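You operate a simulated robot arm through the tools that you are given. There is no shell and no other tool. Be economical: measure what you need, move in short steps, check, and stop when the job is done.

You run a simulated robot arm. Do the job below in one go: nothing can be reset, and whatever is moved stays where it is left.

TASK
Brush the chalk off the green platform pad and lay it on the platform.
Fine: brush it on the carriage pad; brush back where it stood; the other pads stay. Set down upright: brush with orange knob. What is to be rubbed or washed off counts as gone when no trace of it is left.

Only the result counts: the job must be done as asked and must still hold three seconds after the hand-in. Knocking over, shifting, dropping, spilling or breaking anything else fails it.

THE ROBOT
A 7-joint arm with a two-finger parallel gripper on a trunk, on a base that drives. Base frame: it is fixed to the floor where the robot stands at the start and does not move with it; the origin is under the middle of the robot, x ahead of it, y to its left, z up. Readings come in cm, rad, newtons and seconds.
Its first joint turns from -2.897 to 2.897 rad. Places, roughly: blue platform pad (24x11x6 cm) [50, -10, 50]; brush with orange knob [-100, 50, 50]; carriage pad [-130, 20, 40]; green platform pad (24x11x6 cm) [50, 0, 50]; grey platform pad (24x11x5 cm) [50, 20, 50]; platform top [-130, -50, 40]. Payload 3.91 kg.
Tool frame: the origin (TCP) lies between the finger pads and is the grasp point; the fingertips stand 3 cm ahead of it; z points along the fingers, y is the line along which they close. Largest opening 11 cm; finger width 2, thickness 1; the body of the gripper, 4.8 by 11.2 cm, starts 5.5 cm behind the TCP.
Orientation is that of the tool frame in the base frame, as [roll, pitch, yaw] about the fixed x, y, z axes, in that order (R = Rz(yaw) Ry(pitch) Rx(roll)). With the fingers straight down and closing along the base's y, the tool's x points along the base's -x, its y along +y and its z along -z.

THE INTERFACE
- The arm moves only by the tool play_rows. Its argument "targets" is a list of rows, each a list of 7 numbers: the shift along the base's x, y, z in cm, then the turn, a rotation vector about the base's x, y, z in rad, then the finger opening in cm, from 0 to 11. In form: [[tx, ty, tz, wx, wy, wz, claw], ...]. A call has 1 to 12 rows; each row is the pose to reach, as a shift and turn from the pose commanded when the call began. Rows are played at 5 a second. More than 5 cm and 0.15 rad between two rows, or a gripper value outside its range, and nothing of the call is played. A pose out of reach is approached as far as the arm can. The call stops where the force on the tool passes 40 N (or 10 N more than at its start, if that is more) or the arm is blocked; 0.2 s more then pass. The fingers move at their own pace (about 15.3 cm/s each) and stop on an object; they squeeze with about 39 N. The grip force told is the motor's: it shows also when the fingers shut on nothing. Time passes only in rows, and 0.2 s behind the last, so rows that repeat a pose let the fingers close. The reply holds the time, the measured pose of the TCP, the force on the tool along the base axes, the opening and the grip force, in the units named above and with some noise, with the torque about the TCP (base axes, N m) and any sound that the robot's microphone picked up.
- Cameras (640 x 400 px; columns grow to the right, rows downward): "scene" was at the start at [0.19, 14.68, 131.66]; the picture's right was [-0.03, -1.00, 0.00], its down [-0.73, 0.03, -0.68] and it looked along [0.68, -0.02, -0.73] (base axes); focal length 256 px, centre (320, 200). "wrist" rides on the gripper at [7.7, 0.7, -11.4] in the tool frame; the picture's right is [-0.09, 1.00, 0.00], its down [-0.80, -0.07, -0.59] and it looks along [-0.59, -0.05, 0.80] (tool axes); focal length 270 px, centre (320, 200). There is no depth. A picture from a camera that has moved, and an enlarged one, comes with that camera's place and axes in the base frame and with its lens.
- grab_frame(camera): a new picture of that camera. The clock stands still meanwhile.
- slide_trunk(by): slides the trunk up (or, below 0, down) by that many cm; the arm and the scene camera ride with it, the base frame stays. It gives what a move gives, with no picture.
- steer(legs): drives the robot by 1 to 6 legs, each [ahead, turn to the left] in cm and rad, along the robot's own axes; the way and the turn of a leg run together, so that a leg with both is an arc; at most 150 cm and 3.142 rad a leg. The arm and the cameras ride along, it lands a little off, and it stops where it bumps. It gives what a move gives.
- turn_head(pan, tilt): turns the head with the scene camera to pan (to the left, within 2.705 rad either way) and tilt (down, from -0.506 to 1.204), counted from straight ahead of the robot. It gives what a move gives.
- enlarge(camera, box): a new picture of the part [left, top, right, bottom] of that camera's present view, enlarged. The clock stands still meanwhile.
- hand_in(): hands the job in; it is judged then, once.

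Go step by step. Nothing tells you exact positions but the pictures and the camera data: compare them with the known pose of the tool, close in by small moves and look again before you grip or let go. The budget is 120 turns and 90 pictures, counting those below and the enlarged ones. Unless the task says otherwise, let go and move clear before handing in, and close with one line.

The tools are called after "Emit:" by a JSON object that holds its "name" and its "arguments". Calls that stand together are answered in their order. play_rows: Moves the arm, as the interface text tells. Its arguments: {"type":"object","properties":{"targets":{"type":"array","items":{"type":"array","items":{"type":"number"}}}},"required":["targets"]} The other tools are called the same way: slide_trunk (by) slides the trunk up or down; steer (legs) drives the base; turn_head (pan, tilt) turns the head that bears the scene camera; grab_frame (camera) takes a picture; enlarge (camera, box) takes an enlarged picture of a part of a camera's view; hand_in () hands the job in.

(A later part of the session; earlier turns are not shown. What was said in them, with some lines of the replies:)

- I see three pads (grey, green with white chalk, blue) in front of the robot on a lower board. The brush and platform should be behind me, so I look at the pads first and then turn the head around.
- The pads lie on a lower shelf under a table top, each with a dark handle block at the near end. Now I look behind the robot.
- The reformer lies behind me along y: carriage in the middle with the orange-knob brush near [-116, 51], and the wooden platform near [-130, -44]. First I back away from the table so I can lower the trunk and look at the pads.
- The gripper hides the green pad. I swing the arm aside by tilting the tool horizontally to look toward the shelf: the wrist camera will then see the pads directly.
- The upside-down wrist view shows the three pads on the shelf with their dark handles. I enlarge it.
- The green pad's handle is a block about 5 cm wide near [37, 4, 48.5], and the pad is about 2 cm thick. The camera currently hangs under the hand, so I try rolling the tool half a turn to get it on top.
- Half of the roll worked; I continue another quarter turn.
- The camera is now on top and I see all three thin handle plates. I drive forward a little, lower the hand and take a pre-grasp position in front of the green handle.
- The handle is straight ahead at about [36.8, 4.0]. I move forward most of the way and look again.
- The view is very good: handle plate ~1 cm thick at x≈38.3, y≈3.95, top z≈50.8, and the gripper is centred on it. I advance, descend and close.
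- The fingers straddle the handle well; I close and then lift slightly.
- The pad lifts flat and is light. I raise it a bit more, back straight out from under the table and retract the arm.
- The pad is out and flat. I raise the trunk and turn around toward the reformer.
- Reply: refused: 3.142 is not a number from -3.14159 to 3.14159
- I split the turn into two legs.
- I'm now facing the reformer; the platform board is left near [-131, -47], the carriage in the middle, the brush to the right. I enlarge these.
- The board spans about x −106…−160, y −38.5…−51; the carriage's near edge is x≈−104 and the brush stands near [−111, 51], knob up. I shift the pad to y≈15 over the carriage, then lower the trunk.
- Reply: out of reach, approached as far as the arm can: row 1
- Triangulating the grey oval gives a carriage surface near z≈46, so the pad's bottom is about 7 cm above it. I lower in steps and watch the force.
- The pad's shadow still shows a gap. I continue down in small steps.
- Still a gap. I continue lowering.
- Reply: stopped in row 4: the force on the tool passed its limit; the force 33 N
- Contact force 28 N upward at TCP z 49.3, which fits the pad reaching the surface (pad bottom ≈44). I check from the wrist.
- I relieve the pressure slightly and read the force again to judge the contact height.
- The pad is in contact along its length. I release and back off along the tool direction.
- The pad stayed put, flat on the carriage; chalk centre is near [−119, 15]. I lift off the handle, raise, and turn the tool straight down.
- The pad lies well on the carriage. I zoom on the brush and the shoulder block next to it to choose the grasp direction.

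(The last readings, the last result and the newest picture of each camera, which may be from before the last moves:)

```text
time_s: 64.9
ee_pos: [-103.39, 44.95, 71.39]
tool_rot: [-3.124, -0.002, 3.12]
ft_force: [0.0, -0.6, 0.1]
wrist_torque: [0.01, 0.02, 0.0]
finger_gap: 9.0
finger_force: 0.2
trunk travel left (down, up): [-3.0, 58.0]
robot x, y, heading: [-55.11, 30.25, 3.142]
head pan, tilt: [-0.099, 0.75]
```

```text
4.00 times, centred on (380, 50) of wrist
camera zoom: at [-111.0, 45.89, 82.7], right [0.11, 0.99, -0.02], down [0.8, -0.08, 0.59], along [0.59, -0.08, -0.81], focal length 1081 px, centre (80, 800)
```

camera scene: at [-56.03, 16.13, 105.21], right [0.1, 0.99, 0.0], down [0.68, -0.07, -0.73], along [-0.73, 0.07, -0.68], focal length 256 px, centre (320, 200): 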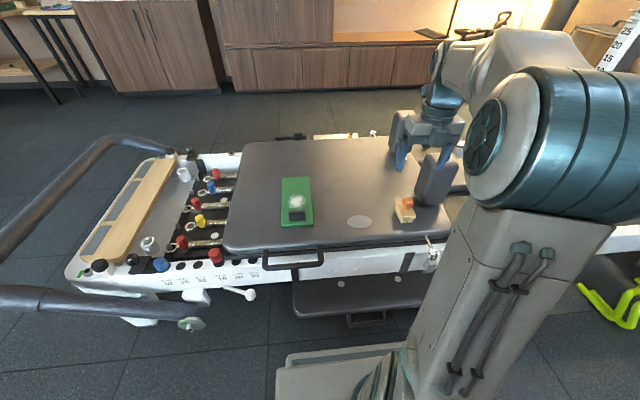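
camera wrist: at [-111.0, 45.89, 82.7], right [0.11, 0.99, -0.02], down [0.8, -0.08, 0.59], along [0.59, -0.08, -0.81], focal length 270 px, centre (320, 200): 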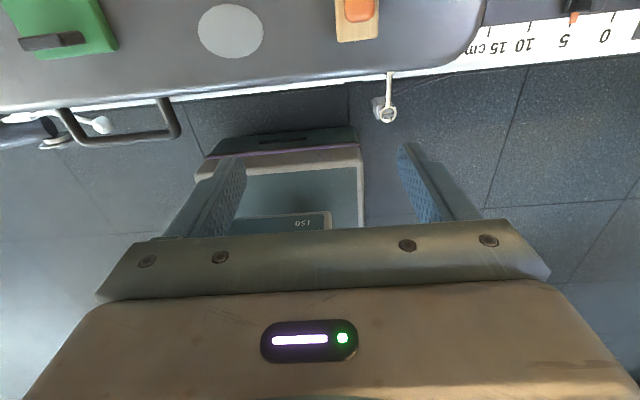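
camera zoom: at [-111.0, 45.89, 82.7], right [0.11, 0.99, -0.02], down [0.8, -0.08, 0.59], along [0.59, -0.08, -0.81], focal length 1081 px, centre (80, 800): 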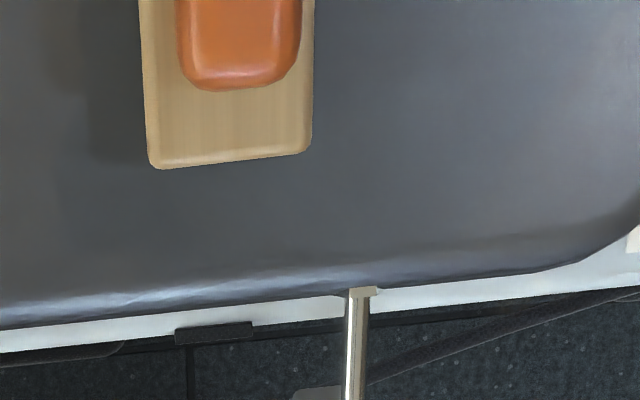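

The brush stands at about x −115…−108, y 47…51.5, knob centre ≈[−111.7, 49.4], with the shoulder block just beyond y 55. I turn the tool a quarter turn so the fingers close along x (slim towards the block), above the brush.

Emit:
{"name": "play_rows", "arguments": {"targets": [[-0.8, 0.4, 0, 0, 0, 0.14, 9], [-1.6, 0.8, 0, 0, 0, 0.28, 9], [-2.4, 1.2, 0, 0, 0, 0.42, 9], [-3.2, 1.6, 0, 0, 0, 0.56, 9], [-4, 2, 0, 0, 0, 0.7, 9], [-4.8, 2.4, 0, 0, 0, 0.84, 9], [-5.6, 2.8, 0, 0, 0, 0.98, 9], [-6.4, 3.2, 0, 0, 0, 1.12, 9], [-7.2, 3.6, 0, 0, 0, 1.26, 9], [-8, 4, 0, 0, 0, 1.4, 8], [-8.3, 4.4, 0, 0, 0, 1.54, 7], [-8.3, 4.4, 0, 0, 0, 1.592, 7]]}}

Emit:
{"name": "grab_frame", "arguments": {"camera": "wrist"}}

```text
time_s: 67.5
ee_pos: [-111.8, 49.27, 71.23]
tool_rot: [-3.123, -0.005, -1.568]
ft_force: [0.6, 0.6, 0.1]
wrist_torque: [-0.01, 0.0, 0.01]
finger_gap: 7.01
finger_force: 0.1
trunk travel left (down, up): [-3.0, 58.0]
robot x, y, heading: [-55.53, 30.26, 3.139]
head pan, tilt: [-0.099, 0.75]
```

```text
51 pictures are left
camera wrist: at [-112.56, 41.62, 82.69], right [-1.0, 0.09, -0.02], down [0.06, 0.8, 0.59], along [0.07, 0.59, -0.81], focal length 270 px, centre (320, 200)
```

wrist: 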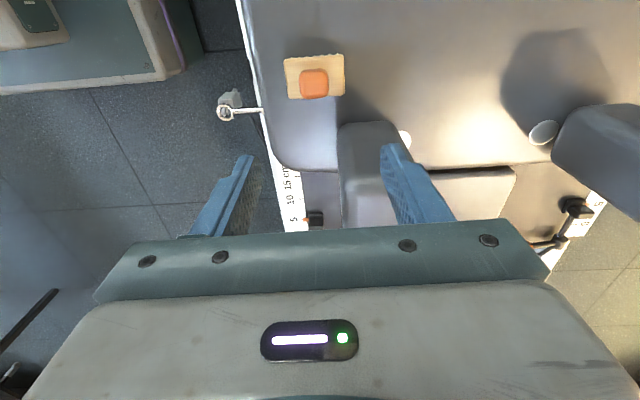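

The knob is at about [−110.5, 48.9, 50.3]. I descend above it and re-check.

Emit:
{"name": "play_rows", "arguments": {"targets": [[0.5, -0.2, -4, 0, 0, 0, 7], [1.1, -0.3, -8, 0, 0, 0, 7], [1.1, -0.3, -12, 0, 0, 0, 7], [1.1, -0.3, -14.5, 0, 0, 0, 7], [1.1, -0.3, -14.5, 0, 0, 0, 7]]}}

Emit:
{"name": "grab_frame", "arguments": {"camera": "wrist"}}

Emit:
{"name": "enlarge", "arguments": {"camera": "scene", "box": [360, 130, 470, 240]}}

```text
time_s: 68.7
ee_pos: [-110.45, 49.07, 56.75]
tool_rot: [-3.124, -0.004, -1.571]
ft_force: [0.6, 0.1, -0.7]
wrist_torque: [0.04, -0.02, 0.02]
finger_gap: 7.0
finger_force: 0.0
trunk travel left (down, up): [-3.0, 58.0]
robot x, y, heading: [-55.42, 30.43, 3.139]
head pan, tilt: [-0.099, 0.75]
```

```text
50 pictures are left
camera wrist: at [-111.32, 41.37, 68.17], right [-1.0, 0.09, -0.02], down [0.06, 0.8, 0.59], along [0.07, 0.59, -0.81], focal length 270 px, centre (320, 200)
```

wrist: 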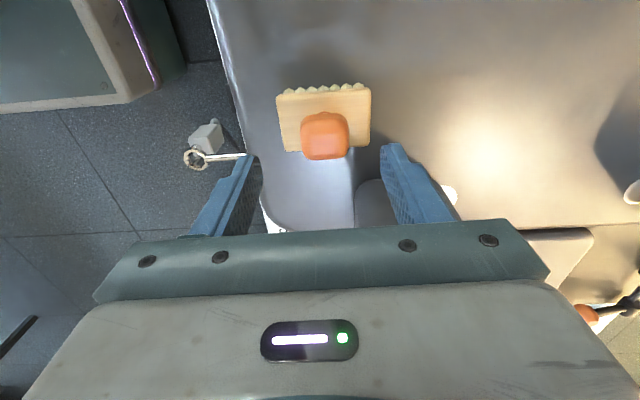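

```text
3.64 times, centred on (415, 185) of scene
camera zoom: at [-56.03, 16.13, 105.21], right [0.1, 0.99, 0.0], down [0.68, -0.07, -0.73], along [-0.73, 0.07, -0.68], focal length 932 px, centre (-26, 254)
```

zoom: 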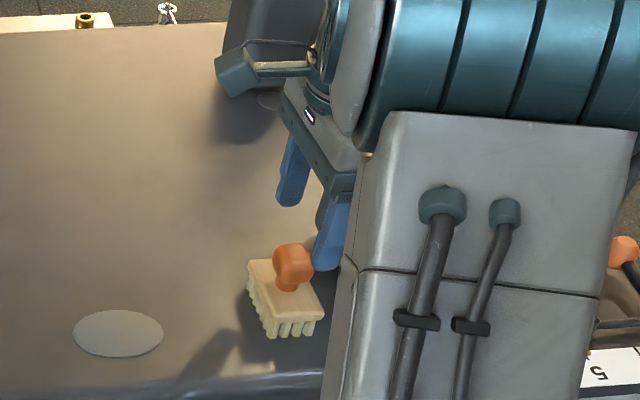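

Knob centre ≈[−110.6, 49.0, 49.9], aligned with the fingers. I descend to z≈50.4 and close.

Emit:
{"name": "play_rows", "arguments": {"targets": [[-0.1, 0, -2, 0, 0, 0, 7], [-0.1, 0, -4, 0, 0, 0, 7], [-0.1, 0, -5.5, 0, 0, 0, 7], [-0.1, 0, -6.3, 0, 0, 0, 7], [-0.1, 0, -6.3, 0, 0, 0, 7]]}}

Emit:
{"name": "grab_frame", "arguments": {"camera": "wrist"}}

```text
time_s: 69.9
ee_pos: [-110.72, 49.05, 50.81]
tool_rot: [-3.128, -0.002, -1.572]
ft_force: [0.1, -0.2, 17.1]
wrist_torque: [-0.02, 0.54, 0.05]
finger_gap: 6.97
finger_force: 0.1
trunk travel left (down, up): [-3.0, 58.0]
robot x, y, heading: [-54.9, 30.41, 3.141]
head pan, tilt: [-0.099, 0.75]
```

```text
48 pictures are left
camera wrist: at [-111.45, 41.27, 62.11], right [-1.0, 0.09, -0.01], down [0.06, 0.8, 0.59], along [0.06, 0.59, -0.8], focal length 270 px, centre (320, 200)
```

wrist: 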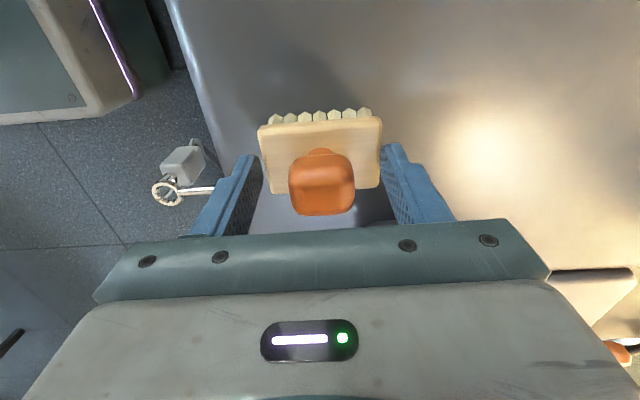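

A fingertip touches the wood of the brush. I raise 0.8 cm and close gently on the knob.

Emit:
{"name": "play_rows", "arguments": {"targets": [[0, 0, 0.9, 0, 0, 0, 7], [0, 0, 0.9, 0, 0, 0, 7], [0, 0, 0.9, 0, 0, 0, 4], [0, 0, 0.9, 0, 0, 0, 1.5], [0, 0, 0.9, 0, 0, 0, 1.5]]}}

Emit:
{"name": "grab_frame", "arguments": {"camera": "wrist"}}

```text
time_s: 71.1
ee_pos: [-110.76, 49.0, 51.39]
tool_rot: [-3.122, -0.003, -1.57]
ft_force: [0.2, -0.9, -0.1]
wrist_torque: [-0.02, 0.02, 0.06]
finger_gap: 3.33
finger_force: 38.9
trunk travel left (down, up): [-3.0, 58.0]
robot x, y, heading: [-55.34, 29.78, 3.143]
head pan, tilt: [-0.099, 0.75]
```

```text
47 pictures are left
camera wrist: at [-111.5, 41.3, 62.81], right [-1.0, 0.09, -0.02], down [0.06, 0.8, 0.59], along [0.07, 0.59, -0.81], focal length 270 px, centre (320, 200)
```

wrist: 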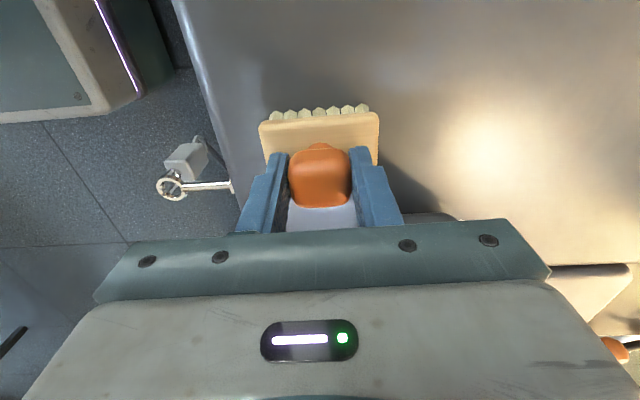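

I have the brush by its knob (home TCP [−110.76, 49.0, 51.39], yaw −1.57). I lift it and carry it over the chalk.

Emit:
{"name": "play_rows", "arguments": {"targets": [[0, 0, 3, 0, 0, 0, 1.5], [0, 0, 7, 0, 0, 0, 1.5], [0, 0, 11, 0, 0, 0, 1.5], [-1, -4, 11, 0, 0, 0, 1.5], [-2, -8.5, 11, 0, 0, 0, 1.5], [-3, -13, 11, 0, 0, 0, 1.5], [-4, -17.5, 11, 0, 0, 0, 1.5], [-5, -22, 11, 0, 0, 0, 1.5], [-6, -26.5, 11, 0, 0, 0, 1.5], [-7, -30, 11, 0, 0, 0, 1.5], [-8, -34, 11, 0, 0, 0, 1.5], [-8, -34, 11, 0, 0, 0, 1.5]]}}

Emit:
{"name": "grab_frame", "arguments": {"camera": "wrist"}}

Emit:
{"name": "grab_frame", "arguments": {"camera": "scene"}}

```text
time_s: 73.7
ee_pos: [-118.73, 14.86, 62.3]
tool_rot: [-3.123, -0.004, -1.571]
ft_force: [-0.7, 0.9, -1.1]
wrist_torque: [0.01, -0.01, 0.02]
finger_gap: 3.32
finger_force: 38.8
trunk travel left (down, up): [-3.0, 58.0]
robot x, y, heading: [-55.1, 30.41, 3.142]
head pan, tilt: [-0.099, 0.75]
```

```text
46 pictures are left
camera wrist: at [-119.51, 7.11, 73.78], right [-1.0, 0.09, -0.02], down [0.06, 0.8, 0.59], along [0.07, 0.59, -0.81], focal length 270 px, centre (320, 200)
```

wrist: 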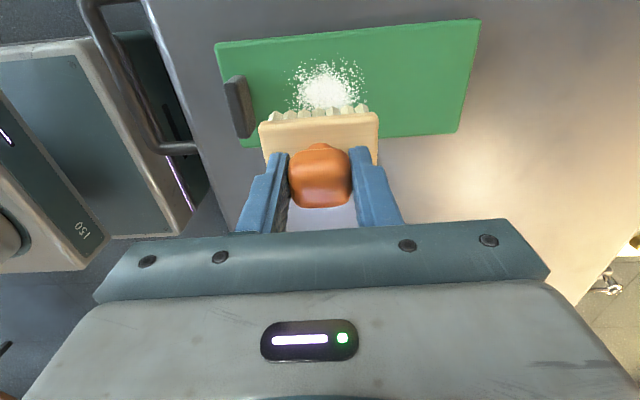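

```text
45 pictures are left
camera scene: at [-56.04, 16.11, 105.21], right [0.1, 0.99, 0.0], down [0.68, -0.07, -0.73], along [-0.73, 0.07, -0.68], focal length 256 px, centre (320, 200)
```

scene: 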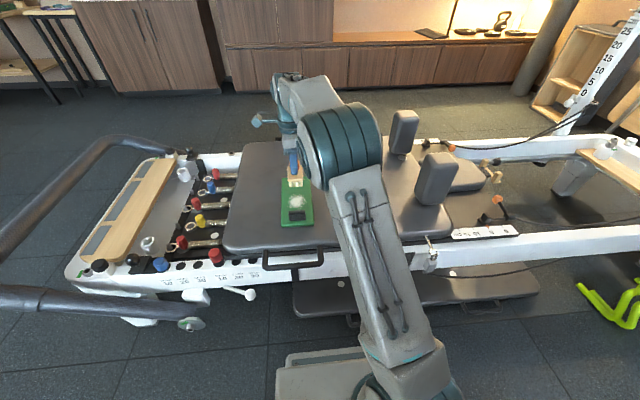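

The brush is above the chalk patch (centre ≈[−119, 14.5]). I lower it slowly until the bristles touch the pad.

Emit:
{"name": "play_rows", "arguments": {"targets": [[0, -0.2, -4, 0, 0, 0, 1.5], [0, -0.2, -7, 0, 0, 0, 1.5], [0, -0.2, -8.2, 0, 0, 0, 1.5], [0, -0.2, -8.2, 0, 0, 0, 1.5]]}}

Emit:
{"name": "enlarge", "arguments": {"camera": "scene", "box": [250, 140, 350, 240]}}

```text
time_s: 74.7
ee_pos: [-118.67, 14.82, 54.01]
tool_rot: [-3.124, -0.004, -1.572]
ft_force: [1.2, 0.3, -0.2]
wrist_torque: [0.03, 0.0, 0.02]
finger_gap: 3.32
finger_force: 38.9
trunk travel left (down, up): [-3.0, 58.0]
robot x, y, heading: [-55.54, 30.31, 3.137]
head pan, tilt: [-0.099, 0.75]
```

```text
4.00 times, centred on (300, 190) of scene
camera zoom: at [-56.04, 16.11, 105.21], right [0.1, 0.99, 0.0], down [0.68, -0.07, -0.73], along [-0.73, 0.07, -0.68], focal length 1025 px, centre (400, 240)
```

zoom: 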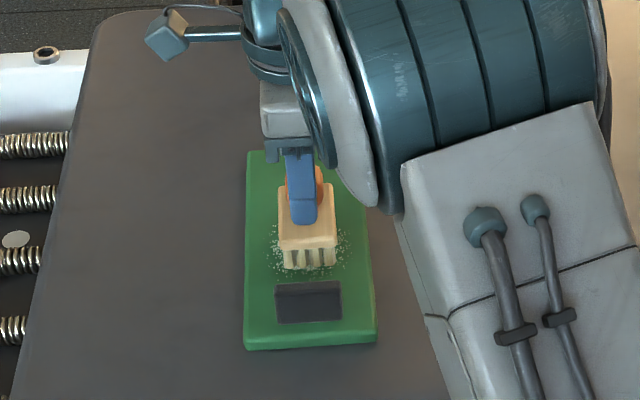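

Nearly touching. I go down in 2 mm steps.

Emit:
{"name": "play_rows", "arguments": {"targets": [[0, 0, -0.2, 0, 0, 0, 1.5], [0, 0, -0.4, 0, 0, 0, 1.5], [0, 0, -0.6, 0, 0, 0, 1.5], [0, 0, -0.6, 0, 0, 0, 1.5]]}}

```text
time_s: 75.7
ee_pos: [-118.73, 14.86, 53.52]
tool_rot: [-3.122, -0.003, -1.571]
ft_force: [-0.2, 1.0, -0.4]
wrist_torque: [0.01, 0.02, -0.05]
finger_gap: 3.34
finger_force: 39.2
trunk travel left (down, up): [-3.0, 58.0]
robot x, y, heading: [-55.02, 30.36, 3.138]
head pan, tilt: [-0.099, 0.75]
```

Emit:
{"name": "play_rows", "arguments": {"targets": [[0, 0, -0.2, 0, 0, 0, 1.5], [0, 0, -0.4, 0, 0, 0, 1.5], [0, 0, -0.6, 0, 0, 0, 1.5], [0, 0, -0.6, 0, 0, 0, 1.5]]}}

```text
time_s: 76.7
ee_pos: [-118.66, 14.83, 52.88]
tool_rot: [-3.125, -0.003, -1.57]
ft_force: [0.0, 0.5, -0.6]
wrist_torque: [-0.01, -0.01, -0.01]
finger_gap: 3.32
finger_force: 39.5
trunk travel left (down, up): [-3.0, 58.0]
robot x, y, heading: [-55.02, 30.44, 3.139]
head pan, tilt: [-0.099, 0.75]
```

No contact yet; a bit further.

Emit:
{"name": "play_rows", "arguments": {"targets": [[0, 0, -0.2, 0, 0, 0, 1.5], [0, 0, -0.4, 0, 0, 0, 1.5], [0, 0, -0.6, 0, 0, 0, 1.5], [0, 0, -0.6, 0, 0, 0, 1.5]]}}

Emit:
{"name": "enlarge", "arguments": {"camera": "scene", "box": [270, 160, 330, 230]}}

```text
time_s: 77.7
ee_pos: [-118.61, 14.75, 52.81]
tool_rot: [-3.131, -0.006, -1.571]
ft_force: [3.6, 0.9, 35.9]
wrist_torque: [0.19, 0.19, -0.05]
finger_gap: 3.33
finger_force: 39.7
trunk travel left (down, up): [-3.0, 58.0]
robot x, y, heading: [-55.41, 30.06, 3.141]
head pan, tilt: [-0.099, 0.75]
```

```text
5.71 times, centred on (300, 195) of scene
camera zoom: at [-55.75, 16.18, 105.27], right [0.1, 0.99, 0.0], down [0.68, -0.07, -0.73], along [-0.73, 0.07, -0.68], focal length 1464 px, centre (434, 229)
```

zoom: 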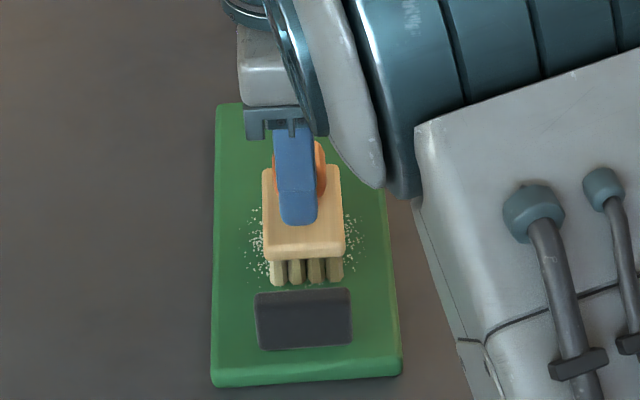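

Contact at z≈52.8. I ease the pressure to a light push and make the first back-and-forth stroke along x.

Emit:
{"name": "play_rows", "arguments": {"targets": [[0, 0, 0.4, 0, 0, 0, 1.5], [-1.5, 0, 0.4, 0, 0, 0, 1.5], [-3, 0, 0.4, 0, 0, 0, 1.5], [-4.5, 0, 0.4, 0, 0, 0, 1.5], [-5.5, 0, 0.4, 0, 0, 0, 1.5], [-4, 0, 0.4, 0, 0, 0, 1.5], [-2, 0, 0.4, 0, 0, 0, 1.5], [0, 0, 0.4, 0, 0, 0, 1.5], [1.5, 0, 0.4, 0, 0, 0, 1.5], [2.3, 0, 0.4, 0, 0, 0, 1.5], [0, 0, 0.4, 0, 0, 0, 1.5], [0, 0, 4, 0, 0, 0, 1.5]]}}

Emit:
{"name": "enlarge", "arguments": {"camera": "scene", "box": [250, 140, 350, 240]}}

Emit:
{"name": "grab_frame", "arguments": {"camera": "wrist"}}

```text
time_s: 80.3
ee_pos: [-118.74, 14.89, 56.37]
tool_rot: [-3.121, -0.002, -1.569]
ft_force: [0.6, 0.3, -1.7]
wrist_torque: [0.05, -0.05, -0.01]
finger_gap: 3.3
finger_force: 39.0
trunk travel left (down, up): [-3.0, 58.0]
robot x, y, heading: [-55.24, 30.38, 3.137]
head pan, tilt: [-0.099, 0.75]
```

```text
4.00 times, centred on (300, 190) of scene
camera zoom: at [-56.06, 16.1, 105.19], right [0.1, 0.99, 0.0], down [0.68, -0.07, -0.73], along [-0.73, 0.07, -0.68], focal length 1025 px, centre (400, 240)
```

zoom: 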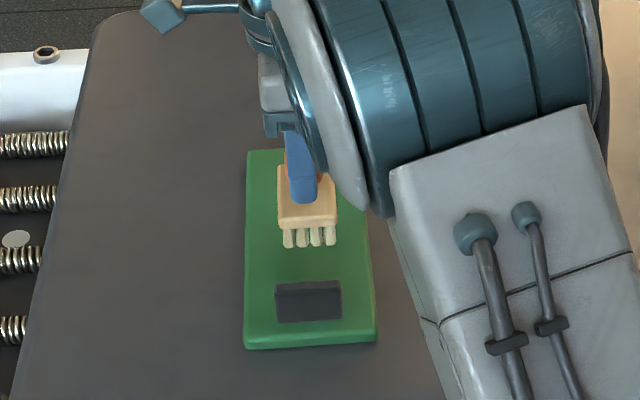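

```text
41 pictures are left
camera wrist: at [-119.52, 7.13, 67.66], right [-1.0, 0.09, -0.02], down [0.06, 0.8, 0.59], along [0.07, 0.59, -0.8], focal length 270 px, centre (320, 200)
```

wrist: 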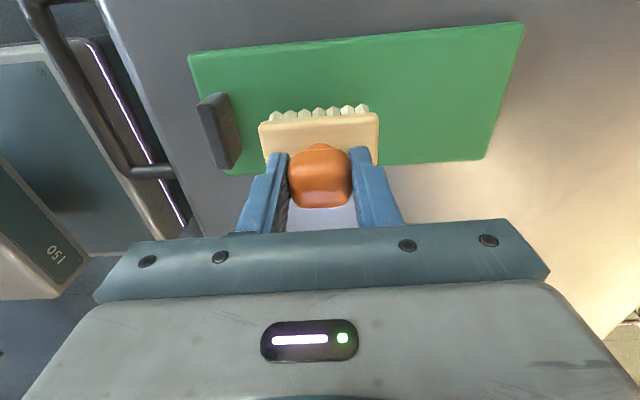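

The visible pad already looks clean and hasn't moved. I lift the brush, carry it back over its place, and check the pad.

Emit:
{"name": "play_rows", "arguments": {"targets": [[0, 0, 3, 0, 0, 0, 1.5], [0, 0, 6, 0, 0, 0, 1.5], [1, 4, 6, 0, 0, 0, 1.5], [2, 8.5, 6, 0, 0, 0, 1.5], [3, 13, 6, 0, 0, 0, 1.5], [4, 17.5, 6, 0, 0, 0, 1.5], [5, 22, 6, 0, 0, 0, 1.5], [6, 26.5, 6, 0, 0, 0, 1.5], [7, 30, 6, 0, 0, 0, 1.5], [7.95, 34.15, 6, 0, 0, 0, 1.5], [7.95, 34.15, 6, 0, 0, 0, 1.5]]}}

Emit:
{"name": "enlarge", "arguments": {"camera": "scene", "box": [260, 160, 350, 240]}}

Emit:
{"name": "grab_frame", "arguments": {"camera": "wrist"}}

```text
time_s: 82.7
ee_pos: [-110.79, 48.96, 62.36]
tool_rot: [-3.124, -0.003, -1.57]
ft_force: [0.2, 0.6, -1.0]
wrist_torque: [0.01, 0.02, 0.03]
finger_gap: 3.36
finger_force: 38.9
trunk travel left (down, up): [-3.0, 58.0]
robot x, y, heading: [-55.46, 29.78, 3.144]
head pan, tilt: [-0.099, 0.75]
```

```text
5.00 times, centred on (305, 200) of scene
camera zoom: at [-56.04, 16.13, 105.21], right [0.1, 0.99, 0.0], down [0.68, -0.07, -0.73], along [-0.73, 0.07, -0.68], focal length 1281 px, centre (395, 200)
```

zoom: 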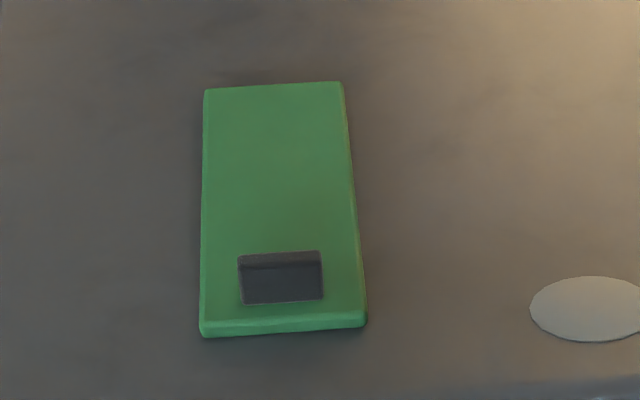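

```text
39 pictures are left
camera wrist: at [-111.59, 41.21, 73.76], right [-1.0, 0.09, -0.02], down [0.06, 0.8, 0.59], along [0.07, 0.59, -0.81], focal length 270 px, centre (320, 200)
```

wrist: 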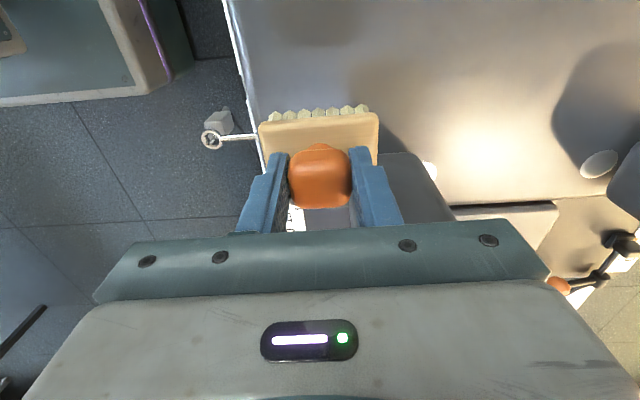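

The pad is completely clean. I lower the brush back to its original height.

Emit:
{"name": "play_rows", "arguments": {"targets": [[0, 0, -4, 0, 0, 0, 1.5], [0, 0, -8, 0, 0, 0, 1.5], [0, 0, -10, 0, 0, 0, 1.5], [0, 0, -10.6, 0, 0, 0, 1.5], [0, 0, -10.9, 0, 0, 0, 1.5], [0, 0, -10.9, 0, 0, 0, 1.5]]}}

Emit:
{"name": "grab_frame", "arguments": {"camera": "wrist"}}

```text
time_s: 84.1
ee_pos: [-110.72, 48.85, 51.4]
tool_rot: [-3.123, -0.004, -1.572]
ft_force: [0.2, 0.0, -1.0]
wrist_torque: [0.04, 0.01, -0.01]
finger_gap: 3.34
finger_force: 39.2
trunk travel left (down, up): [-3.0, 58.0]
robot x, y, heading: [-55.2, 30.37, 3.138]
head pan, tilt: [-0.099, 0.75]
```

```text
38 pictures are left
camera wrist: at [-111.6, 41.16, 62.85], right [-1.0, 0.09, -0.02], down [0.06, 0.8, 0.59], along [0.07, 0.59, -0.81], focal length 270 px, centre (320, 200)
```

wrist: 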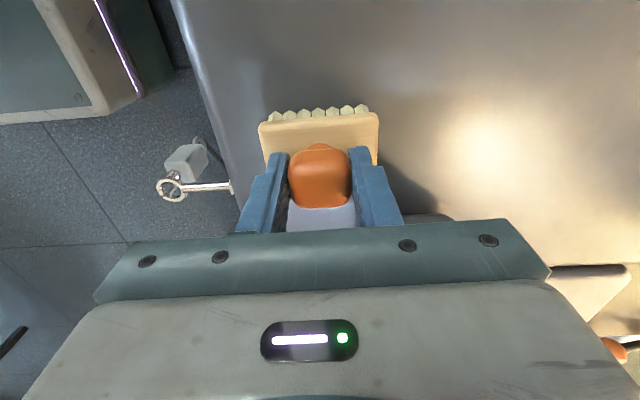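

The view matches the original. I lower a couple of millimetres to touch, then open.

Emit:
{"name": "play_rows", "arguments": {"targets": [[0, 0.05, -0.1, 0, 0, 0, 1.5], [0, 0.05, -0.2, 0, 0, 0, 1.5], [0, 0.05, -0.2, 0, 0, 0, 1.5]]}}

```text
time_s: 84.9
ee_pos: [-110.72, 48.84, 51.24]
tool_rot: [-3.124, -0.004, -1.571]
ft_force: [0.1, -2.2, 7.2]
wrist_torque: [-0.14, 0.23, 0.11]
finger_gap: 3.36
finger_force: 39.1
trunk travel left (down, up): [-3.0, 58.0]
robot x, y, heading: [-55.6, 30.24, 3.139]
head pan, tilt: [-0.099, 0.75]
```

Contact. I open and rise, then take a look.

Emit:
{"name": "play_rows", "arguments": {"targets": [[0, 0, 0.1, 0, 0, 0, 4.2], [0, 0, 0.1, 0, 0, 0, 5], [0, 0, 0.6, 0, 0, 0, 5.5], [0, 0, 3, 0, 0, 0, 6], [0, 0, 7, 0, 0, 0, 6], [0, 0, 11, 0, 0, 0, 6], [0, 0, 15, 0, 0, 0, 6], [0, 0, 20, 0, 0, 0, 6], [0, 0, 20, 0, 0, 0, 6]]}}

Emit:
{"name": "grab_frame", "arguments": {"camera": "wrist"}}

Emit:
{"name": "enlarge", "arguments": {"camera": "scene", "box": [360, 130, 470, 240]}}

```text
time_s: 86.9
ee_pos: [-110.69, 48.91, 71.36]
tool_rot: [-3.122, -0.003, -1.57]
ft_force: [0.1, -1.2, 0.4]
wrist_torque: [-0.02, 0.03, 0.02]
finger_gap: 6.02
finger_force: 0.0
trunk travel left (down, up): [-3.0, 58.0]
robot x, y, heading: [-55.23, 30.32, 3.138]
head pan, tilt: [-0.099, 0.75]
```

```text
37 pictures are left
camera wrist: at [-111.56, 41.27, 82.75], right [-1.0, 0.09, -0.02], down [0.06, 0.8, 0.59], along [0.07, 0.59, -0.81], focal length 270 px, centre (320, 200)
```

wrist: 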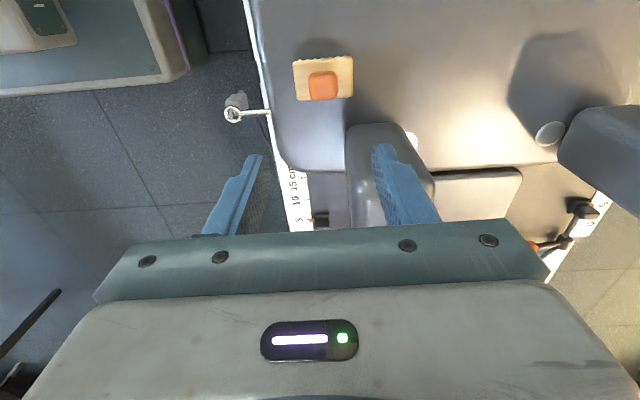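

```text
3.64 times, centred on (415, 185) of scene
camera zoom: at [-56.03, 16.13, 105.21], right [0.1, 0.99, 0.0], down [0.68, -0.07, -0.73], along [-0.73, 0.07, -0.68], focal length 932 px, centre (-26, 254)
```

zoom: 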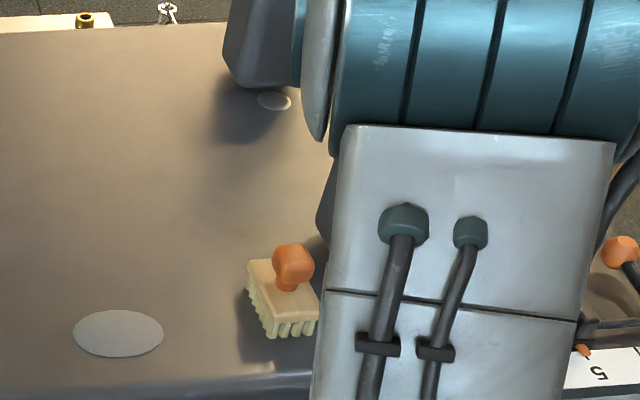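

The brush is back exactly where it stood. Next I move the hand (fingers closing along x, pointing down) above the pad's handle plate.

Emit:
{"name": "play_rows", "arguments": {"targets": [[0, -4.5, 0, 0, 0, 0, 6], [0, -9, 0, 0, 0, 0, 6], [0, -13.5, 0, 0, 0, 0, 6], [0, -18, 0, 0, 0, 0, 6], [0.1, -22.5, 0, 0, 0, 0, 6], [0.2, -27, 0, 0, 0, 0, 6], [0.2, -31, -2, 0, 0, 0, 6], [0.3, -34, -5, 0, 0, 0, 6], [0.3, -34, -9, 0, 0, 0, 6], [0.3, -34, -13, 0, 0, 0, 6], [0.3, -34, -13, 0, 0, 0, 6]]}}

Emit:
{"name": "grab_frame", "arguments": {"camera": "wrist"}}

```text
time_s: 89.3
ee_pos: [-110.45, 14.89, 58.3]
tool_rot: [-3.125, -0.003, -1.57]
ft_force: [-0.9, -0.4, -0.4]
wrist_torque: [0.02, 0.0, 0.05]
finger_gap: 6.01
finger_force: 0.1
trunk travel left (down, up): [-3.0, 58.0]
robot x, y, heading: [-55.73, 30.64, 3.138]
head pan, tilt: [-0.099, 0.75]
```

```text
35 pictures are left
camera wrist: at [-111.3, 7.25, 69.72], right [-1.0, 0.09, -0.02], down [0.06, 0.8, 0.59], along [0.07, 0.59, -0.81], focal length 270 px, centre (320, 200)
```

wrist: 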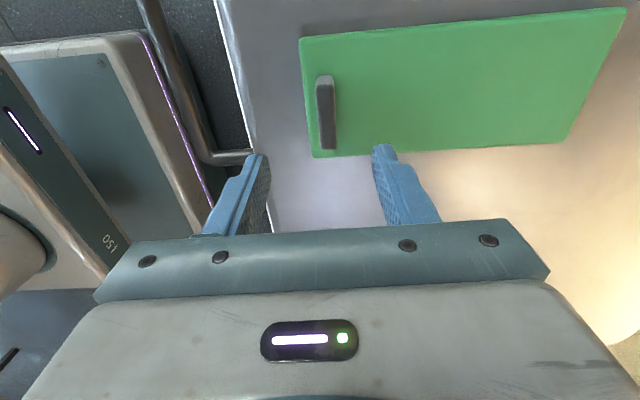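

The handle plate is at about x −110.75, y 14.4. I descend over it.

Emit:
{"name": "play_rows", "arguments": {"targets": [[-0.3, -0.4, -3, 0, 0, 0, 5], [-0.3, -0.4, -6, 0, 0, 0, 5], [-0.3, -0.4, -8.3, 0, 0, 0, 5], [-0.3, -0.4, -9.3, 0, 0, 0, 5], [-0.3, -0.4, -9.3, 0, 0, 0, 5]]}}

Emit:
{"name": "grab_frame", "arguments": {"camera": "wrist"}}

```text
time_s: 90.5
ee_pos: [-110.57, 14.57, 49.12]
tool_rot: [-3.124, -0.003, -1.57]
ft_force: [0.8, -0.5, 5.1]
wrist_torque: [0.02, 0.17, -0.04]
finger_gap: 4.98
finger_force: 0.2
trunk travel left (down, up): [-3.0, 58.0]
robot x, y, heading: [-55.5, 30.12, 3.136]
head pan, tilt: [-0.099, 0.75]
```

```text
34 pictures are left
camera wrist: at [-111.5, 6.82, 60.45], right [-1.0, 0.09, -0.02], down [0.06, 0.8, 0.59], along [0.07, 0.59, -0.81], focal length 270 px, centre (320, 200)
```

wrist: 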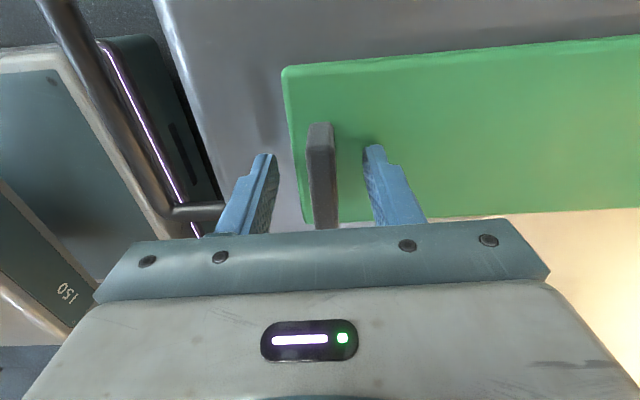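

Fingers straddle the plate and lightly touch the pad. I rise 3 mm and close, then lift a bit.

Emit:
{"name": "play_rows", "arguments": {"targets": [[0, 0, 0.3, 0, 0, 0, 5], [0, 0, 0.3, 0, 0, 0, 2.5], [0, 0, 0.3, 0, 0, 0, 0.3], [0, 0, 0.3, 0, 0, 0, 0.3], [0, 0, 1.3, 0, 0, 0, 0.3], [0, 0, 3.3, 0, 0, 0, 0.3], [0, 0, 3.3, 0, 0, 0, 0.3]]}}

Emit:
{"name": "grab_frame", "arguments": {"camera": "wrist"}}

Emit:
{"name": "enlarge", "arguments": {"camera": "scene", "box": [240, 130, 360, 250]}}

```text
time_s: 92.1
ee_pos: [-110.63, 14.52, 52.29]
tool_rot: [-3.121, -0.004, -1.571]
ft_force: [-1.0, 0.1, -0.6]
wrist_torque: [0.01, -0.13, -0.02]
finger_gap: 1.36
finger_force: 39.6
trunk travel left (down, up): [-3.0, 58.0]
robot x, y, heading: [-55.11, 30.76, 3.138]
head pan, tilt: [-0.099, 0.75]
```

```text
33 pictures are left
camera wrist: at [-111.59, 6.85, 63.7], right [-1.0, 0.09, -0.02], down [0.06, 0.8, 0.59], along [0.07, 0.59, -0.8], focal length 270 px, centre (320, 200)
```

wrist: 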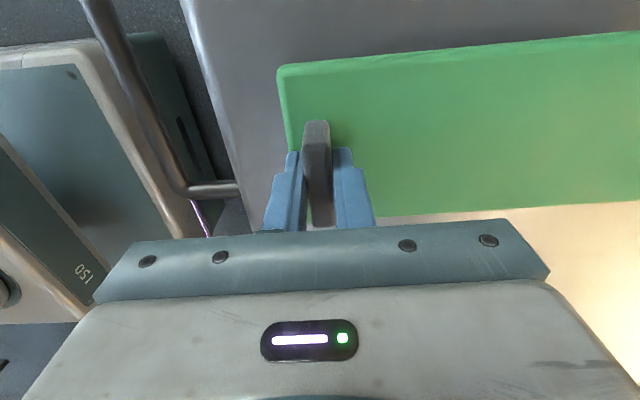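

```text
3.33 times, centred on (300, 190) of scene
camera zoom: at [-56.04, 16.11, 105.21], right [0.1, 0.99, 0.0], down [0.68, -0.07, -0.73], along [-0.73, 0.07, -0.68], focal length 854 px, centre (387, 233)
```

zoom: 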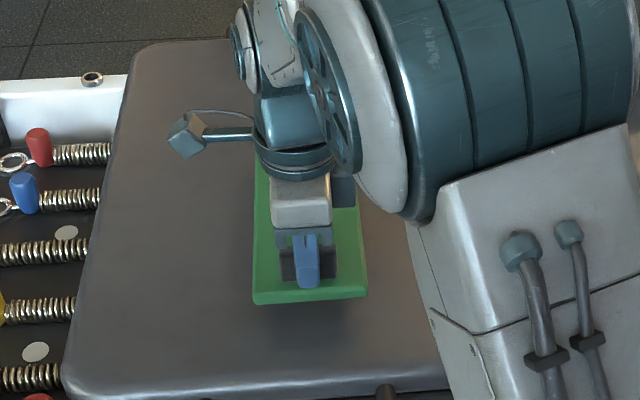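

Held flat and central on the plate. I raise the trunk and drive to the platform end.

Emit:
{"name": "slide_trunk", "arguments": {"by": 20}}

Emit:
{"name": "steer", "arguments": {"legs": [[0, 1.571], [59, 0], [0, -1.571]]}}

Emit:
{"name": "grab_frame", "arguments": {"camera": "scene"}}

Emit:
{"name": "grab_frame", "arguments": {"camera": "wrist"}}

```text
time_s: 94.3
ee_pos: [-110.76, 14.58, 72.32]
tool_rot: [-3.123, -0.004, -1.574]
ft_force: [-0.4, 0.6, -1.8]
wrist_torque: [-0.02, -0.09, 0.05]
finger_gap: 1.36
finger_force: 39.3
trunk travel left (down, up): [-23.0, 38.0]
robot x, y, heading: [-55.28, 29.88, 3.141]
head pan, tilt: [-0.099, 0.75]
```

```text
time_s: 105.3
ee_pos: [-109.45, -45.43, 72.26]
tool_rot: [-3.125, -0.004, -1.548]
ft_force: [-0.1, 0.1, -0.8]
wrist_torque: [0.0, -0.13, 0.0]
finger_gap: 1.34
finger_force: 39.1
trunk travel left (down, up): [-23.0, 38.0]
robot x, y, heading: [-54.45, -28.23, -3.117]
head pan, tilt: [-0.099, 0.75]
```

```text
31 pictures are left
camera scene: at [-54.89, -42.51, 125.21], right [0.08, 1.0, 0.0], down [0.68, -0.05, -0.73], along [-0.73, 0.06, -0.68], focal length 256 px, centre (320, 200)
```

scene: 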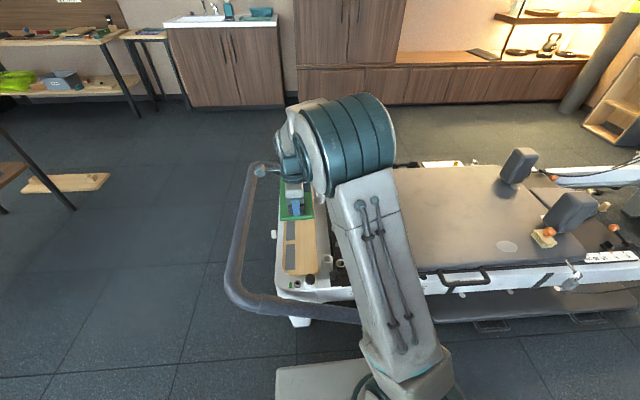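

```text
30 pictures are left
camera wrist: at [-110.2, -53.13, 83.7], right [-1.0, 0.06, -0.02], down [0.04, 0.8, 0.59], along [0.05, 0.59, -0.81], focal length 270 px, centre (320, 200)
```

wrist: 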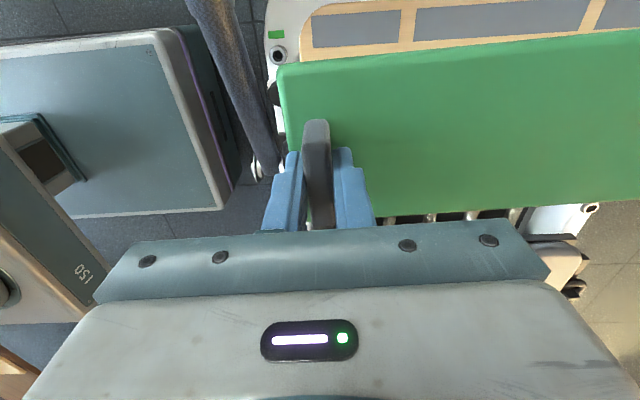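

The board spans y −51.3…−39 (centre −45.2), and the robot's heading is off by 0.024 rad. I correct yaw, move the pad to its x place and lower the trunk partway.

Emit:
{"name": "play_rows", "arguments": {"targets": [[-3, 0.05, 0, 0, 0, -0.01, 0.3], [-6, 0.1, 0, 0, 0, -0.023, 0.3], [-9, 0.2, 0, 0, 0, -0.023, 0.3], [-10, 0.2, 0, 0, 0, -0.023, 0.3], [-10, 0.2, 0, 0, 0, -0.023, 0.3]]}}

Emit:
{"name": "slide_trunk", "arguments": {"by": -17}}

Emit:
{"name": "grab_frame", "arguments": {"camera": "wrist"}}

Emit:
{"name": "enlarge", "arguments": {"camera": "scene", "box": [220, 130, 380, 320]}}

```text
time_s: 106.5
ee_pos: [-119.44, -45.18, 72.27]
tool_rot: [-3.122, -0.003, -1.569]
ft_force: [0.5, 0.3, -0.5]
wrist_torque: [0.02, -0.1, -0.01]
finger_gap: 1.37
finger_force: 38.7
trunk travel left (down, up): [-23.0, 38.0]
robot x, y, heading: [-54.54, -28.33, -3.114]
head pan, tilt: [-0.099, 0.75]
```

```text
time_s: 108.4
ee_pos: [-119.5, -45.22, 55.33]
tool_rot: [-3.125, -0.004, -1.568]
ft_force: [-1.0, -0.8, -1.3]
wrist_torque: [0.0, -0.12, 0.02]
finger_gap: 1.39
finger_force: 39.2
trunk travel left (down, up): [-6.0, 55.0]
robot x, y, heading: [-54.76, -27.99, -3.115]
head pan, tilt: [-0.099, 0.75]
```

```text
29 pictures are left
camera wrist: at [-120.36, -52.88, 66.73], right [-1.0, 0.09, -0.02], down [0.06, 0.8, 0.59], along [0.07, 0.59, -0.81], focal length 270 px, centre (320, 200)
```

wrist: 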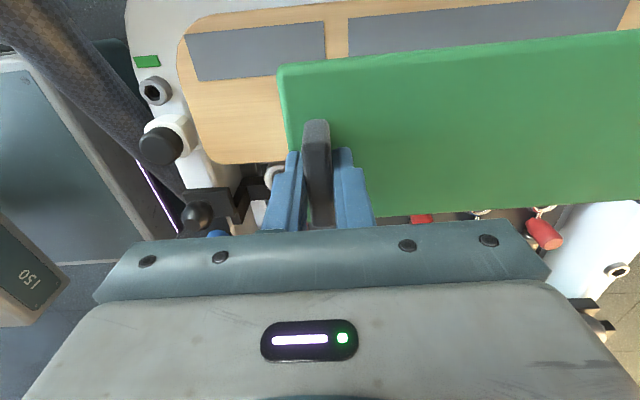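

```text
2.11 times, centred on (300, 225) of scene
camera zoom: at [-54.89, -42.51, 108.22], right [0.08, 1.0, 0.0], down [0.68, -0.05, -0.73], along [-0.73, 0.06, -0.68], focal length 539 px, centre (362, 147)
```

zoom: 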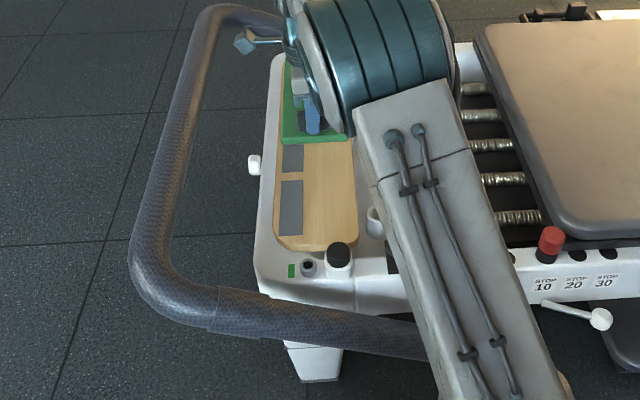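

The pad is laterally centred over the board within a few millimetres. I lower slowly until contact.

Emit:
{"name": "play_rows", "arguments": {"targets": [[0, -0.1, -2, 0, 0, 0, 0.3], [0, -0.1, -4, 0, 0, 0, 0.3], [0, -0.1, -5.4, 0, 0, 0, 0.3], [0, -0.1, -5.8, 0, 0, 0, 0.3], [0, -0.1, -6.2, 0, 0, 0, 0.3], [0, -0.1, -6.5, 0, 0, 0, 0.3], [0, -0.1, -6.5, 0, 0, 0, 0.3]]}}

Emit:
{"name": "enlarge", "arguments": {"camera": "scene", "box": [250, 140, 350, 280]}}

```text
time_s: 110.0
ee_pos: [-119.51, -45.21, 48.79]
tool_rot: [-3.124, -0.004, -1.57]
ft_force: [0.2, 0.0, 0.0]
wrist_torque: [0.0, -0.1, 0.0]
finger_gap: 1.36
finger_force: 39.4
trunk travel left (down, up): [-6.0, 55.0]
robot x, y, heading: [-54.36, -28.24, -3.115]
head pan, tilt: [-0.099, 0.75]
```

```text
2.86 times, centred on (300, 210) of scene
camera zoom: at [-54.89, -42.51, 108.21], right [0.08, 1.0, 0.0], down [0.68, -0.05, -0.73], along [-0.73, 0.06, -0.68], focal length 732 px, centre (377, 171)
```

zoom: 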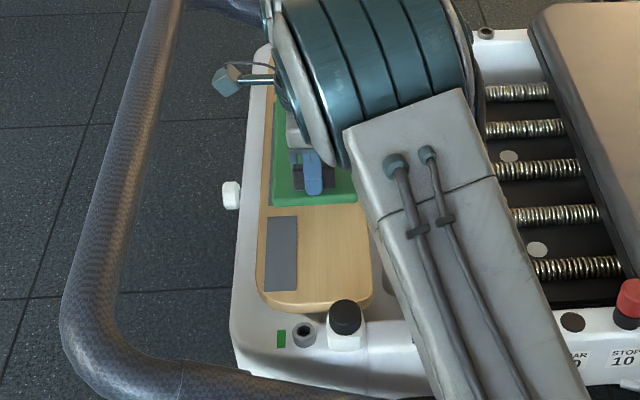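

No contact yet; I continue in small steps.

Emit:
{"name": "play_rows", "arguments": {"targets": [[0, 0, -0.4, 0, 0, 0, 0.3], [0, 0, -0.8, 0, 0, 0, 0.3], [0, 0, -1.2, 0, 0, 0, 0.3], [0, 0, -1.6, 0, 0, 0, 0.3], [0, 0, -1.6, 0, 0, 0, 0.3]]}}

Emit:
{"name": "grab_frame", "arguments": {"camera": "wrist"}}

```text
time_s: 111.2
ee_pos: [-119.47, -45.33, 47.16]
tool_rot: [-3.122, -0.003, -1.568]
ft_force: [-0.3, 0.2, -0.1]
wrist_torque: [-0.01, -0.09, 0.0]
finger_gap: 1.35
finger_force: 39.3
trunk travel left (down, up): [-6.0, 55.0]
robot x, y, heading: [-54.34, -28.52, -3.122]
head pan, tilt: [-0.099, 0.75]
```

```text
26 pictures are left
camera wrist: at [-120.37, -52.99, 58.61], right [-1.0, 0.09, -0.02], down [0.06, 0.8, 0.59], along [0.07, 0.59, -0.8], focal length 270 px, centre (320, 200)
```

wrist: 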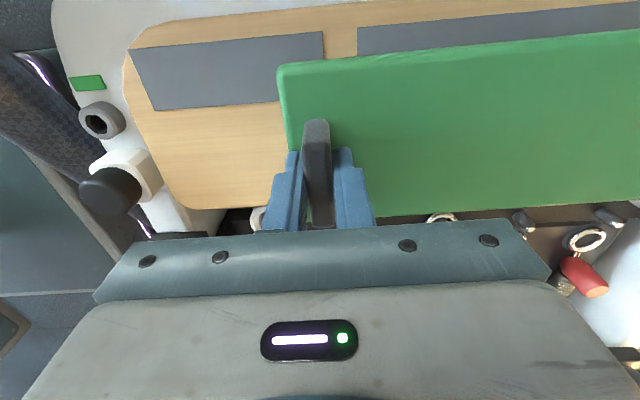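

About 1 cm to go. I shift 3 mm toward −y for best centring and continue down.

Emit:
{"name": "play_rows", "arguments": {"targets": [[0, -0.3, 0, 0, 0, 0, 0.3], [0, -0.3, -0.3, 0, 0, 0, 0.3], [0, -0.3, -0.6, 0, 0, 0, 0.3], [0, -0.3, -0.9, 0, 0, 0, 0.3], [0, -0.3, -1.2, 0, 0, 0, 0.3], [0, -0.3, -1.2, 0, 0, 0, 0.3]]}}

Emit:
{"name": "enlarge", "arguments": {"camera": "scene", "box": [250, 140, 350, 240]}}

```text
time_s: 112.6
ee_pos: [-119.59, -45.53, 46.04]
tool_rot: [-3.123, -0.003, -1.57]
ft_force: [-0.8, 0.8, -0.3]
wrist_torque: [-0.02, -0.13, -0.02]
finger_gap: 1.35
finger_force: 39.3
trunk travel left (down, up): [-6.0, 55.0]
robot x, y, heading: [-54.61, -27.95, -3.116]
head pan, tilt: [-0.099, 0.75]
```

```text
4.00 times, centred on (300, 190) of scene
camera zoom: at [-54.89, -42.51, 108.21], right [0.08, 1.0, 0.0], down [0.68, -0.05, -0.73], along [-0.73, 0.06, -0.68], focal length 1025 px, centre (400, 240)
```

zoom: 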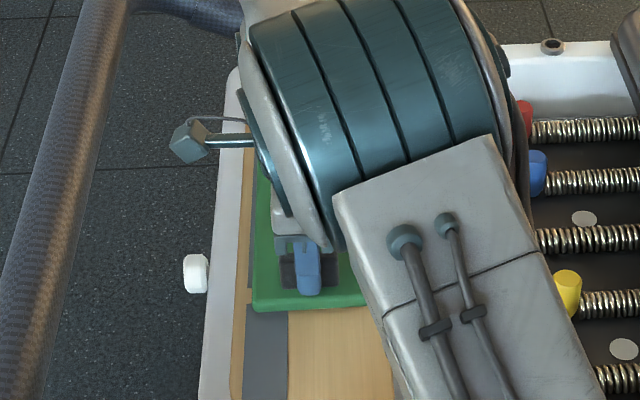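

The pad still sits a bit toward +y; board centre is about −45.9. I shift another 5.5 mm and continue down.

Emit:
{"name": "play_rows", "arguments": {"targets": [[0, -0.55, 0, 0, 0, 0, 0.3], [0, -0.55, -0.4, 0, 0, 0, 0.3], [0, -0.55, -0.8, 0, 0, 0, 0.3], [0, -0.55, -1.2, 0, 0, 0, 0.3], [0, -0.55, -1.5, 0, 0, 0, 0.3], [0, -0.55, -1.5, 0, 0, 0, 0.3]]}}

Emit:
{"name": "grab_frame", "arguments": {"camera": "wrist"}}

```text
time_s: 114.0
ee_pos: [-119.58, -46.24, 44.72]
tool_rot: [-3.129, -0.004, -1.57]
ft_force: [5.4, -1.5, 13.8]
wrist_torque: [0.18, 0.82, -0.13]
finger_gap: 1.38
finger_force: 38.8
trunk travel left (down, up): [-6.0, 55.0]
robot x, y, heading: [-54.35, -28.04, -3.118]
head pan, tilt: [-0.099, 0.75]
```

```text
24 pictures are left
camera wrist: at [-120.3, -53.9, 56.16], right [-1.0, 0.09, -0.01], down [0.06, 0.8, 0.59], along [0.06, 0.59, -0.81], focal length 270 px, centre (320, 200)
```

wrist: 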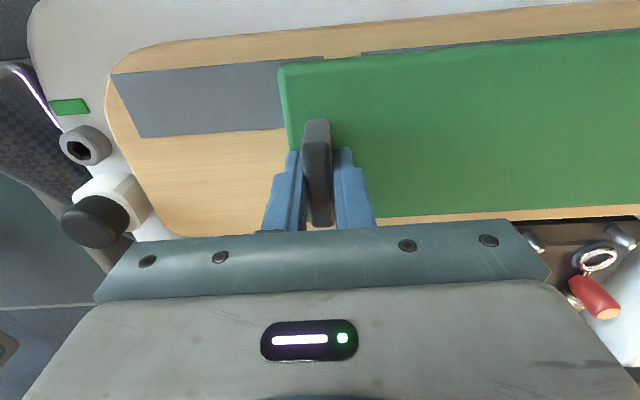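

Contact, and the pad lies within the board on both sides. I relieve slightly, open and rise straight up.

Emit:
{"name": "play_rows", "arguments": {"targets": [[0, 0, 0.1, 0, 0, 0, 0.3], [0, 0, 0.15, 0, 0, 0, 2.5], [0, 0, 0.15, 0, 0, 0, 4], [0, 0, 0.6, 0, 0, 0, 4.5], [0, 0, 4, 0, 0, 0, 5], [0, 0, 8, 0, 0, 0, 5], [0, 0, 12, 0, 0, 0, 5], [0, 0, 16, 0, 0, 0, 5], [0, 0, 20, 0, 0, 0, 5], [0, 0, 20, 0, 0, 0, 5]]}}

Emit:
{"name": "grab_frame", "arguments": {"camera": "wrist"}}

```text
time_s: 116.2
ee_pos: [-119.53, -46.08, 64.57]
tool_rot: [-3.12, -0.004, -1.569]
ft_force: [-1.3, 0.2, 0.5]
wrist_torque: [0.0, -0.01, -0.02]
finger_gap: 5.02
finger_force: 0.1
trunk travel left (down, up): [-6.0, 55.0]
robot x, y, heading: [-54.52, -28.21, -3.115]
head pan, tilt: [-0.099, 0.75]
```

```text
23 pictures are left
camera wrist: at [-120.37, -53.77, 75.92], right [-1.0, 0.09, -0.02], down [0.06, 0.8, 0.59], along [0.07, 0.59, -0.8], focal length 270 px, centre (320, 200)
```

wrist: 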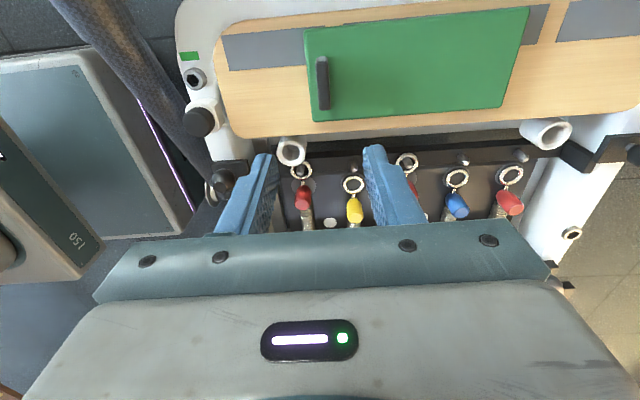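

The clean green pad lies centred on the platform board. I do a final check of the whole scene, including the brush.

Emit:
{"name": "grab_frame", "arguments": {"camera": "scene"}}

Emit:
{"name": "turn_head", "arguments": {"pan": -0.6, "tilt": 0.6}}

Emit:
{"name": "grab_frame", "arguments": {"camera": "scene"}}

```text
22 pictures are left
camera scene: at [-54.87, -42.51, 108.21], right [0.08, 1.0, 0.0], down [0.68, -0.05, -0.73], along [-0.73, 0.06, -0.68], focal length 256 px, centre (320, 200)
```

scene: 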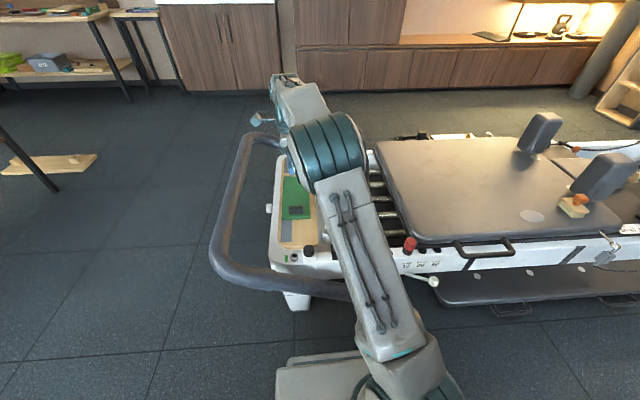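

```text
time_s: 117.1
ee_pos: [-119.55, -46.06, 64.37]
tool_rot: [-3.124, -0.002, -1.569]
ft_force: [-1.0, -1.2, 0.3]
wrist_torque: [0.01, -0.03, 0.01]
finger_gap: 5.02
finger_force: 0.0
trunk travel left (down, up): [-6.0, 55.0]
robot x, y, heading: [-54.59, -28.03, -3.118]
head pan, tilt: [-0.6, 0.6]
```

```text
21 pictures are left
camera scene: at [-54.02, -38.33, 109.5], right [0.54, 0.84, 0.0], down [0.47, -0.31, -0.82], along [-0.69, 0.45, -0.57], focal length 256 px, centre (320, 200)
```

scene: 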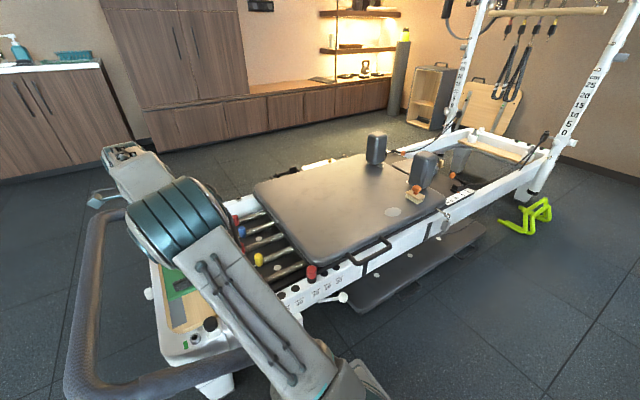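

The brush stands upright in its place, the pad is clean and on the platform, and the gripper is empty and clear. I hand in.

Emit:
{"name": "hand_in", "arguments": {}}

```text
The job is handed in.
```

The green pad was brushed clean on the carriage pad and now lies on the platform. The brush is back upright where it stood, and I did not move the grey and blue pads.
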